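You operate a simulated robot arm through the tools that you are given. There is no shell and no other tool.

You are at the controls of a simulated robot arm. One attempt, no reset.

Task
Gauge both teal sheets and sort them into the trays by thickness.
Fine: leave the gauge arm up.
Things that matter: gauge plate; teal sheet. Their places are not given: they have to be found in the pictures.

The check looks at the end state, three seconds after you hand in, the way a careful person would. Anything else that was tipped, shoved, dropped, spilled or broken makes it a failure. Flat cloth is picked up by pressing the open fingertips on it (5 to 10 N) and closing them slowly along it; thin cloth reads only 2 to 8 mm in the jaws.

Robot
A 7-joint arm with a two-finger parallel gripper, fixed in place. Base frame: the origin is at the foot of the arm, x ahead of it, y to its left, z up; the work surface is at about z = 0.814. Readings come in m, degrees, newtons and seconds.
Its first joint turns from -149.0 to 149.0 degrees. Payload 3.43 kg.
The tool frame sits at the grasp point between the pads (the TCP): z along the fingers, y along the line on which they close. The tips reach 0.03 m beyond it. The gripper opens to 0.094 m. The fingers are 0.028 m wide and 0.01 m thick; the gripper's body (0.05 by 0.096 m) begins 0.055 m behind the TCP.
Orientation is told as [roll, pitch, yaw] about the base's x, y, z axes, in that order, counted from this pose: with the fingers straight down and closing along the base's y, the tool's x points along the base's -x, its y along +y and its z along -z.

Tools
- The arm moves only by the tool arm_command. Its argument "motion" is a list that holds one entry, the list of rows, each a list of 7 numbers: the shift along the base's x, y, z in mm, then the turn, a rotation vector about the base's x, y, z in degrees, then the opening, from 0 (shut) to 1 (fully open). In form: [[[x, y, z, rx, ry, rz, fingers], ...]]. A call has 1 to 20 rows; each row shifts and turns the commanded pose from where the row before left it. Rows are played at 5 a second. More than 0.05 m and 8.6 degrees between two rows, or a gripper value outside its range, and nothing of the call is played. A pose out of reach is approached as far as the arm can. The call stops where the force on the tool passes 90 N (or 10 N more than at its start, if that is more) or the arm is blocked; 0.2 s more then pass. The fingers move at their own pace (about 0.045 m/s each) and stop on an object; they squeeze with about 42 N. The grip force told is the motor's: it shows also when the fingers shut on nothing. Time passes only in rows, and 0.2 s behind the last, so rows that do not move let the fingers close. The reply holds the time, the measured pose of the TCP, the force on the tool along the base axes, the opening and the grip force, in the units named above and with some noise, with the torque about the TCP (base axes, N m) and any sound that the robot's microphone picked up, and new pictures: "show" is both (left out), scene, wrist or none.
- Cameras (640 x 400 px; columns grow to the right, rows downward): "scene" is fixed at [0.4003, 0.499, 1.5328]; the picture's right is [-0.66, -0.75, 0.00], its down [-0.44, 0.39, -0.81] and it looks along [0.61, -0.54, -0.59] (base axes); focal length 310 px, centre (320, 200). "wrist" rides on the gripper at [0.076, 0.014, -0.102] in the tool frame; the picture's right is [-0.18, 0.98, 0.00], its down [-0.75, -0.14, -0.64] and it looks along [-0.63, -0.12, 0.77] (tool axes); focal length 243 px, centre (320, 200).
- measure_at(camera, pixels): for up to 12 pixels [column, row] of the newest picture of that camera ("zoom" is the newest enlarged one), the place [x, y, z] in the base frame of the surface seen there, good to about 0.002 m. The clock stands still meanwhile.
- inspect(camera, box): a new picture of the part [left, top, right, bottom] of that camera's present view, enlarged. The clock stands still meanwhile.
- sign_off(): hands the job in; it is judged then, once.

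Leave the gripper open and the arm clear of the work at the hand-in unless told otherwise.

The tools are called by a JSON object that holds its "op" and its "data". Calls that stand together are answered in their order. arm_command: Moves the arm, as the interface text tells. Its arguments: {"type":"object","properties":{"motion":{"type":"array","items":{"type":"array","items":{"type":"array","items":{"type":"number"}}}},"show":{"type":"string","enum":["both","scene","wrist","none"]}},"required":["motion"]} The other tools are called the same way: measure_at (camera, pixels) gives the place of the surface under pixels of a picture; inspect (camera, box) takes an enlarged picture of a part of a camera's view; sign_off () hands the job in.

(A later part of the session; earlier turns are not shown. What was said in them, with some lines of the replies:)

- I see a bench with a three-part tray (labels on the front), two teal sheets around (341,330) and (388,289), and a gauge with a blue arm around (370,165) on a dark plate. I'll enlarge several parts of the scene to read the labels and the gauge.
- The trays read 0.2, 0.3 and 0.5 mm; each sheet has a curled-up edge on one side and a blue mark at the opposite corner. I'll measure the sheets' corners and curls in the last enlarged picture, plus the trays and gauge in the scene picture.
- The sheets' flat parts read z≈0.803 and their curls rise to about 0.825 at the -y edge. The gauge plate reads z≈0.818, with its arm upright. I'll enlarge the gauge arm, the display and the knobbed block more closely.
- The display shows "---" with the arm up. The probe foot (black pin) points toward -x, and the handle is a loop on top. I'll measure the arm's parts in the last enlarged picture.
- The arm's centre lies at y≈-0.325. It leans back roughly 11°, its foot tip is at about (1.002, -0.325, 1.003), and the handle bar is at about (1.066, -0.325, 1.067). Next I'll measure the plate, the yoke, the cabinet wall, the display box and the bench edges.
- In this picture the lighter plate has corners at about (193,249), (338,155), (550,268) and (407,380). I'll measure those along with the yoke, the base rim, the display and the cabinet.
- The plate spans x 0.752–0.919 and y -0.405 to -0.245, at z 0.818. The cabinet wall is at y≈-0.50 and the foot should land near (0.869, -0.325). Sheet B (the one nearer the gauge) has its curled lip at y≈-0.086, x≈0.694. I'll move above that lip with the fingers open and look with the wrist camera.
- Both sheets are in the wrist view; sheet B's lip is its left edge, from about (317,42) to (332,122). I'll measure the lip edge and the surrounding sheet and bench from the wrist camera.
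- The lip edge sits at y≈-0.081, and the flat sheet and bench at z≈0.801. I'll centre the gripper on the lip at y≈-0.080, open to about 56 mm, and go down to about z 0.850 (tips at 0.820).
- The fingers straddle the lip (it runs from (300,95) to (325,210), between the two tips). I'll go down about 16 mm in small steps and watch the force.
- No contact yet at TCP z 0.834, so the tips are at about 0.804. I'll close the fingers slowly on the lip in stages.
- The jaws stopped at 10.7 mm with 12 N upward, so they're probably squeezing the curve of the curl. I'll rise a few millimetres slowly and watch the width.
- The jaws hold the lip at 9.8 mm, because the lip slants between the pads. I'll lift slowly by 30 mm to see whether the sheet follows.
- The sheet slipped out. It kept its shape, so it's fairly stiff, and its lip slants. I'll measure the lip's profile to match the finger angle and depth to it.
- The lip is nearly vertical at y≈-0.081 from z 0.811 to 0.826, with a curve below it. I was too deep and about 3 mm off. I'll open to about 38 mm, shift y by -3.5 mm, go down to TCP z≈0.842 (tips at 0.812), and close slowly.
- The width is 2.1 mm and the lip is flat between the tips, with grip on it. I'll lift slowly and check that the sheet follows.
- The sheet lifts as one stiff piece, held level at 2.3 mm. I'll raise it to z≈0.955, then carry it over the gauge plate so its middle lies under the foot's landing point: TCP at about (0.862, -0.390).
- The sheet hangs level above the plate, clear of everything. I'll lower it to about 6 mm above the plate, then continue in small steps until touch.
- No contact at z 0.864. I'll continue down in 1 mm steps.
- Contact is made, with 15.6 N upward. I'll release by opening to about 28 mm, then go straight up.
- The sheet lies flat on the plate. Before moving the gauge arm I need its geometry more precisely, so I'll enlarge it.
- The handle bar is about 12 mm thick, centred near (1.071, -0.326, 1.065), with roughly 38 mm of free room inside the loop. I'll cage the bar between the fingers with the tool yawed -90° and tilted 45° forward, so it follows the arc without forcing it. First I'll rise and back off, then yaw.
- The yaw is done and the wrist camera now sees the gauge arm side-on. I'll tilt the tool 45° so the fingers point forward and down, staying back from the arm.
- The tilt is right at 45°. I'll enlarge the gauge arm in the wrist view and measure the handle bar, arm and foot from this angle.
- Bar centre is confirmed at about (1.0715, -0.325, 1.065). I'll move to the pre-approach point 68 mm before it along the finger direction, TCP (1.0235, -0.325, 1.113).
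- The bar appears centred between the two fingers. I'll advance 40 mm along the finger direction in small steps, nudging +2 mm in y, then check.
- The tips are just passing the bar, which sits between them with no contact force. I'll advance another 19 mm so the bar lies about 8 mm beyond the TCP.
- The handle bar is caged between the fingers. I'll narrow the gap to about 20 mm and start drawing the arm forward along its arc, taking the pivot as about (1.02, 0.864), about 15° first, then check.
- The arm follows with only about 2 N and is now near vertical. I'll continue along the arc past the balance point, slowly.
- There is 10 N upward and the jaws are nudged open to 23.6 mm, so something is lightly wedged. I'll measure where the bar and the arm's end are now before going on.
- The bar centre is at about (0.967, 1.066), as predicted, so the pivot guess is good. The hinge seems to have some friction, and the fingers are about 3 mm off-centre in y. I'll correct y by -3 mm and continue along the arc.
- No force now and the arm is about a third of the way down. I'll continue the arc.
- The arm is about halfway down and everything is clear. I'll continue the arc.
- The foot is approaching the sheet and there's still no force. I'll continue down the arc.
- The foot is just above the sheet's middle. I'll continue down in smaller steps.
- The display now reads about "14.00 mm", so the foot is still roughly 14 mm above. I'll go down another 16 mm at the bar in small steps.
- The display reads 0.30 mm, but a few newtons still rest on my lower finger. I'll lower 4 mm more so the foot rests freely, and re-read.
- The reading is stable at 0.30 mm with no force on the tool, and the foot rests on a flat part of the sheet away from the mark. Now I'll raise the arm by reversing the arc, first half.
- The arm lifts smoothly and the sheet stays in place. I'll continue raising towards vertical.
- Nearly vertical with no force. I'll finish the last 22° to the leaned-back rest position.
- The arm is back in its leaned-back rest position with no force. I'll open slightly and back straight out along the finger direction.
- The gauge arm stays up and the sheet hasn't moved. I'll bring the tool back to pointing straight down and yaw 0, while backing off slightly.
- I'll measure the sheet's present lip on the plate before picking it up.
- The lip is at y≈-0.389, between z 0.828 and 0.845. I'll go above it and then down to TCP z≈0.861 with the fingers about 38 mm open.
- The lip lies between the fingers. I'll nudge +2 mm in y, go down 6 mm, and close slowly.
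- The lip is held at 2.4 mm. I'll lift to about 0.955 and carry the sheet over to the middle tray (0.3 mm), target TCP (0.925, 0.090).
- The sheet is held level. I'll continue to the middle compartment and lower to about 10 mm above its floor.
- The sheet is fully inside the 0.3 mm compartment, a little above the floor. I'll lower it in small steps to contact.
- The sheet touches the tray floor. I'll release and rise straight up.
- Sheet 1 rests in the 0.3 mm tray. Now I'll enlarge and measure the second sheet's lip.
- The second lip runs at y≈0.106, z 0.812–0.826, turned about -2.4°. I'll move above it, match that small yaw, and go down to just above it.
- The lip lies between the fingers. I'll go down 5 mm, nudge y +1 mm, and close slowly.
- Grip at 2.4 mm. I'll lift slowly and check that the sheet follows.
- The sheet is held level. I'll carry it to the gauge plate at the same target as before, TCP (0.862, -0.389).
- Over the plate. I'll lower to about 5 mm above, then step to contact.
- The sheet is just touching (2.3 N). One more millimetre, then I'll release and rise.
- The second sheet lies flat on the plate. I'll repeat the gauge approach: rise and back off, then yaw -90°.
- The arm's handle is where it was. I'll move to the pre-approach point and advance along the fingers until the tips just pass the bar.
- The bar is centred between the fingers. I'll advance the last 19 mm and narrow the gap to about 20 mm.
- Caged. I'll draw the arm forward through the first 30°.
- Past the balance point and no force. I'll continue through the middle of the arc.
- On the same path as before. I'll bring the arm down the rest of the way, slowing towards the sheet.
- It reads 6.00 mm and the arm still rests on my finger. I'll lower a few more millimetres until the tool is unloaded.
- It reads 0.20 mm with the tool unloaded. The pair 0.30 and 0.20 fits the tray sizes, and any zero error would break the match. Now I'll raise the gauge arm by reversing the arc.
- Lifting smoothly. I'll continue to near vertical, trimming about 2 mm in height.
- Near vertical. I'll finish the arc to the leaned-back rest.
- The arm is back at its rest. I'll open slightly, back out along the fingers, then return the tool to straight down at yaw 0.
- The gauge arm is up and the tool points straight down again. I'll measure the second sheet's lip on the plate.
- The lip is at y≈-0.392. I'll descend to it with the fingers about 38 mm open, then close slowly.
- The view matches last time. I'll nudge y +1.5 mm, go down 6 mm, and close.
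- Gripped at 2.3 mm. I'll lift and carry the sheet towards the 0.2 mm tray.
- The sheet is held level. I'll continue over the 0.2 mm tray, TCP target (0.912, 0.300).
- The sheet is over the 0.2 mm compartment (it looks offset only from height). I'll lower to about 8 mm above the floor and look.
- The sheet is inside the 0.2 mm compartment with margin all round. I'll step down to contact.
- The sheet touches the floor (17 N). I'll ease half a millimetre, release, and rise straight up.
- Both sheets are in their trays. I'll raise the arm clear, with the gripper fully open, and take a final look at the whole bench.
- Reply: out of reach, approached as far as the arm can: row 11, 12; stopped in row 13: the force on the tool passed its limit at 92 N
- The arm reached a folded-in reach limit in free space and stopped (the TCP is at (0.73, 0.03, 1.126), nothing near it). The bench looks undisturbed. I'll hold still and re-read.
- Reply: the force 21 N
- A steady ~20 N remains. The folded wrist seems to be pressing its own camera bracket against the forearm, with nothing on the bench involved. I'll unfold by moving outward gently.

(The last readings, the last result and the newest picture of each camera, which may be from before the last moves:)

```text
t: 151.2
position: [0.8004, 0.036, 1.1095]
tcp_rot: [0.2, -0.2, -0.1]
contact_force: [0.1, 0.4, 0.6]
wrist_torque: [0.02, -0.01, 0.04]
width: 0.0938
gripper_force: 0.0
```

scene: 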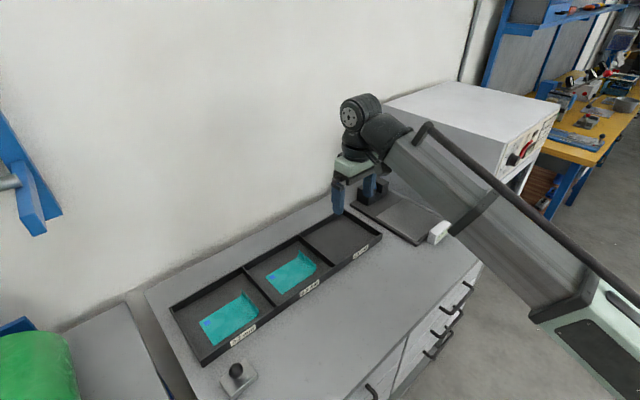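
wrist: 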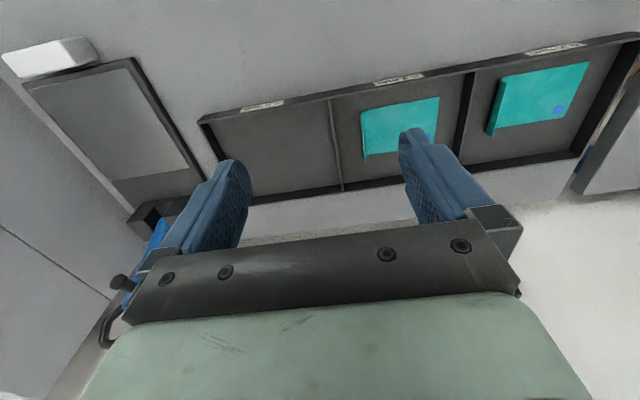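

The force is gone. I'll shift sideways a little so the scene camera sees the gauge, then make a last check.

{"op": "arm_command", "data": {"motion": [[[0, 25, 0, 0, 0, 0, 1], [0, 30, 0, 0, 0, 0, 1], [0, 30, 0, 0, 0, 0, 1], [0, 30, 0, 0, 0, 0, 1], [0, 25, 0, 0, 0, 0, 1], [0, 0, 0, 0, 0, 0, 1]]], "show": "both"}}

{"op": "inspect", "data": {"camera": "scene", "box": [330, 120, 470, 250]}}

{"op": "inspect", "data": {"camera": "scene", "box": [150, 200, 400, 390]}}

```text
t: 152.7
position: [0.8017, 0.1776, 1.1083]
tcp_rot: [0.1, 0.0, 0.0]
contact_force: [0.5, 0.7, 0.0]
wrist_torque: [0.01, -0.01, 0.0]
width: 0.0941
gripper_force: 0.1
```

scene: 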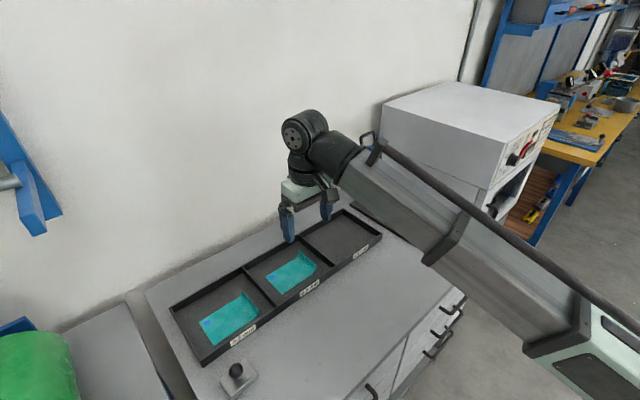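
wrist: 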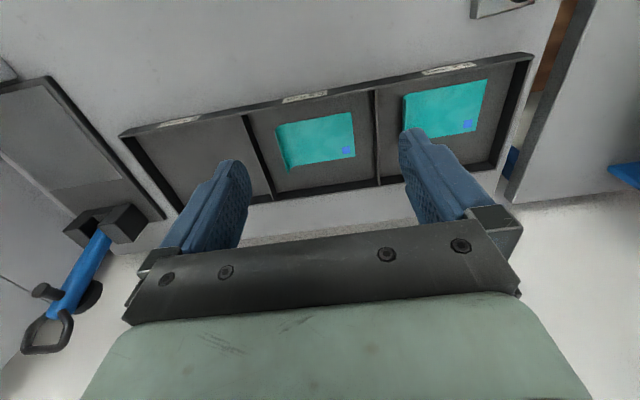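

```text
3.08 times, centred on (400, 185) of scene
```

zoom: 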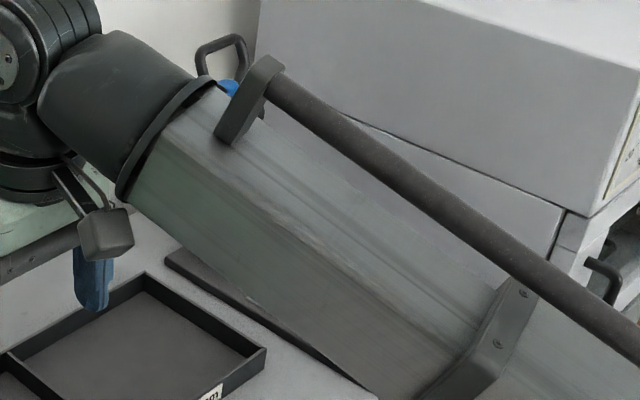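

```text
2.11 times, centred on (275, 295) of scene
```

zoom: 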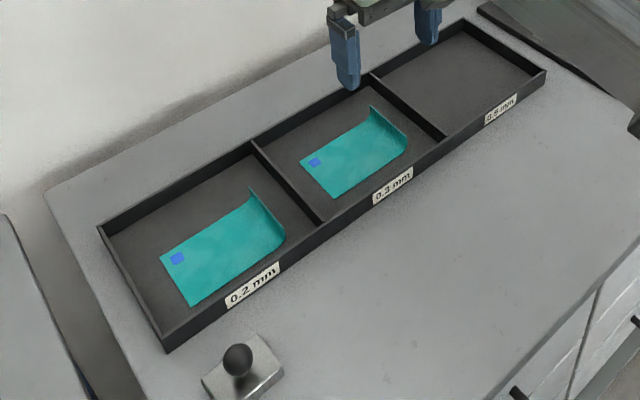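

The 0.20 mm sheet lies flat in the 0.2 mm tray and the 0.30 mm sheet in the 0.3 mm tray. The wrist view shows the gauge arm upright, and the weight, trays and display look unmoved. The gripper is open and the arm is clear, so I'm handing in.

{"op": "sign_off", "data": {}}

```text
The job is handed in.
```

I gauged both teal sheets and put each one in the tray that matches its thickness:

| Sheet | Gauge reading | Tray |
|---|---|---|
| The one that started nearer the gauge | 0.30 mm | 0.3 mm |
| The other | 0.20 mm | 0.2 mm |

I took both readings with the gauge arm resting freely on a flat part of the sheet. I did not zero-check the gauge on the bare plate. The two readings differ by 0.1 mm, and only the 0.3 and 0.2 mm sizes fit that.

At hand-in the gauge arm was up, the gripper open and the robot arm clear of the work.

- **Slip:** my first grip on the first sheet slipped off its curled edge. The second grip held.
- **Force stop:** while backing away at the end, the arm folded in too far and stopped at its force limit. It seems to have pressed its own camera bracket against its forearm. Nothing on the bench was near it, and in the last pictures the trays, weight and gauge looked unmoved.
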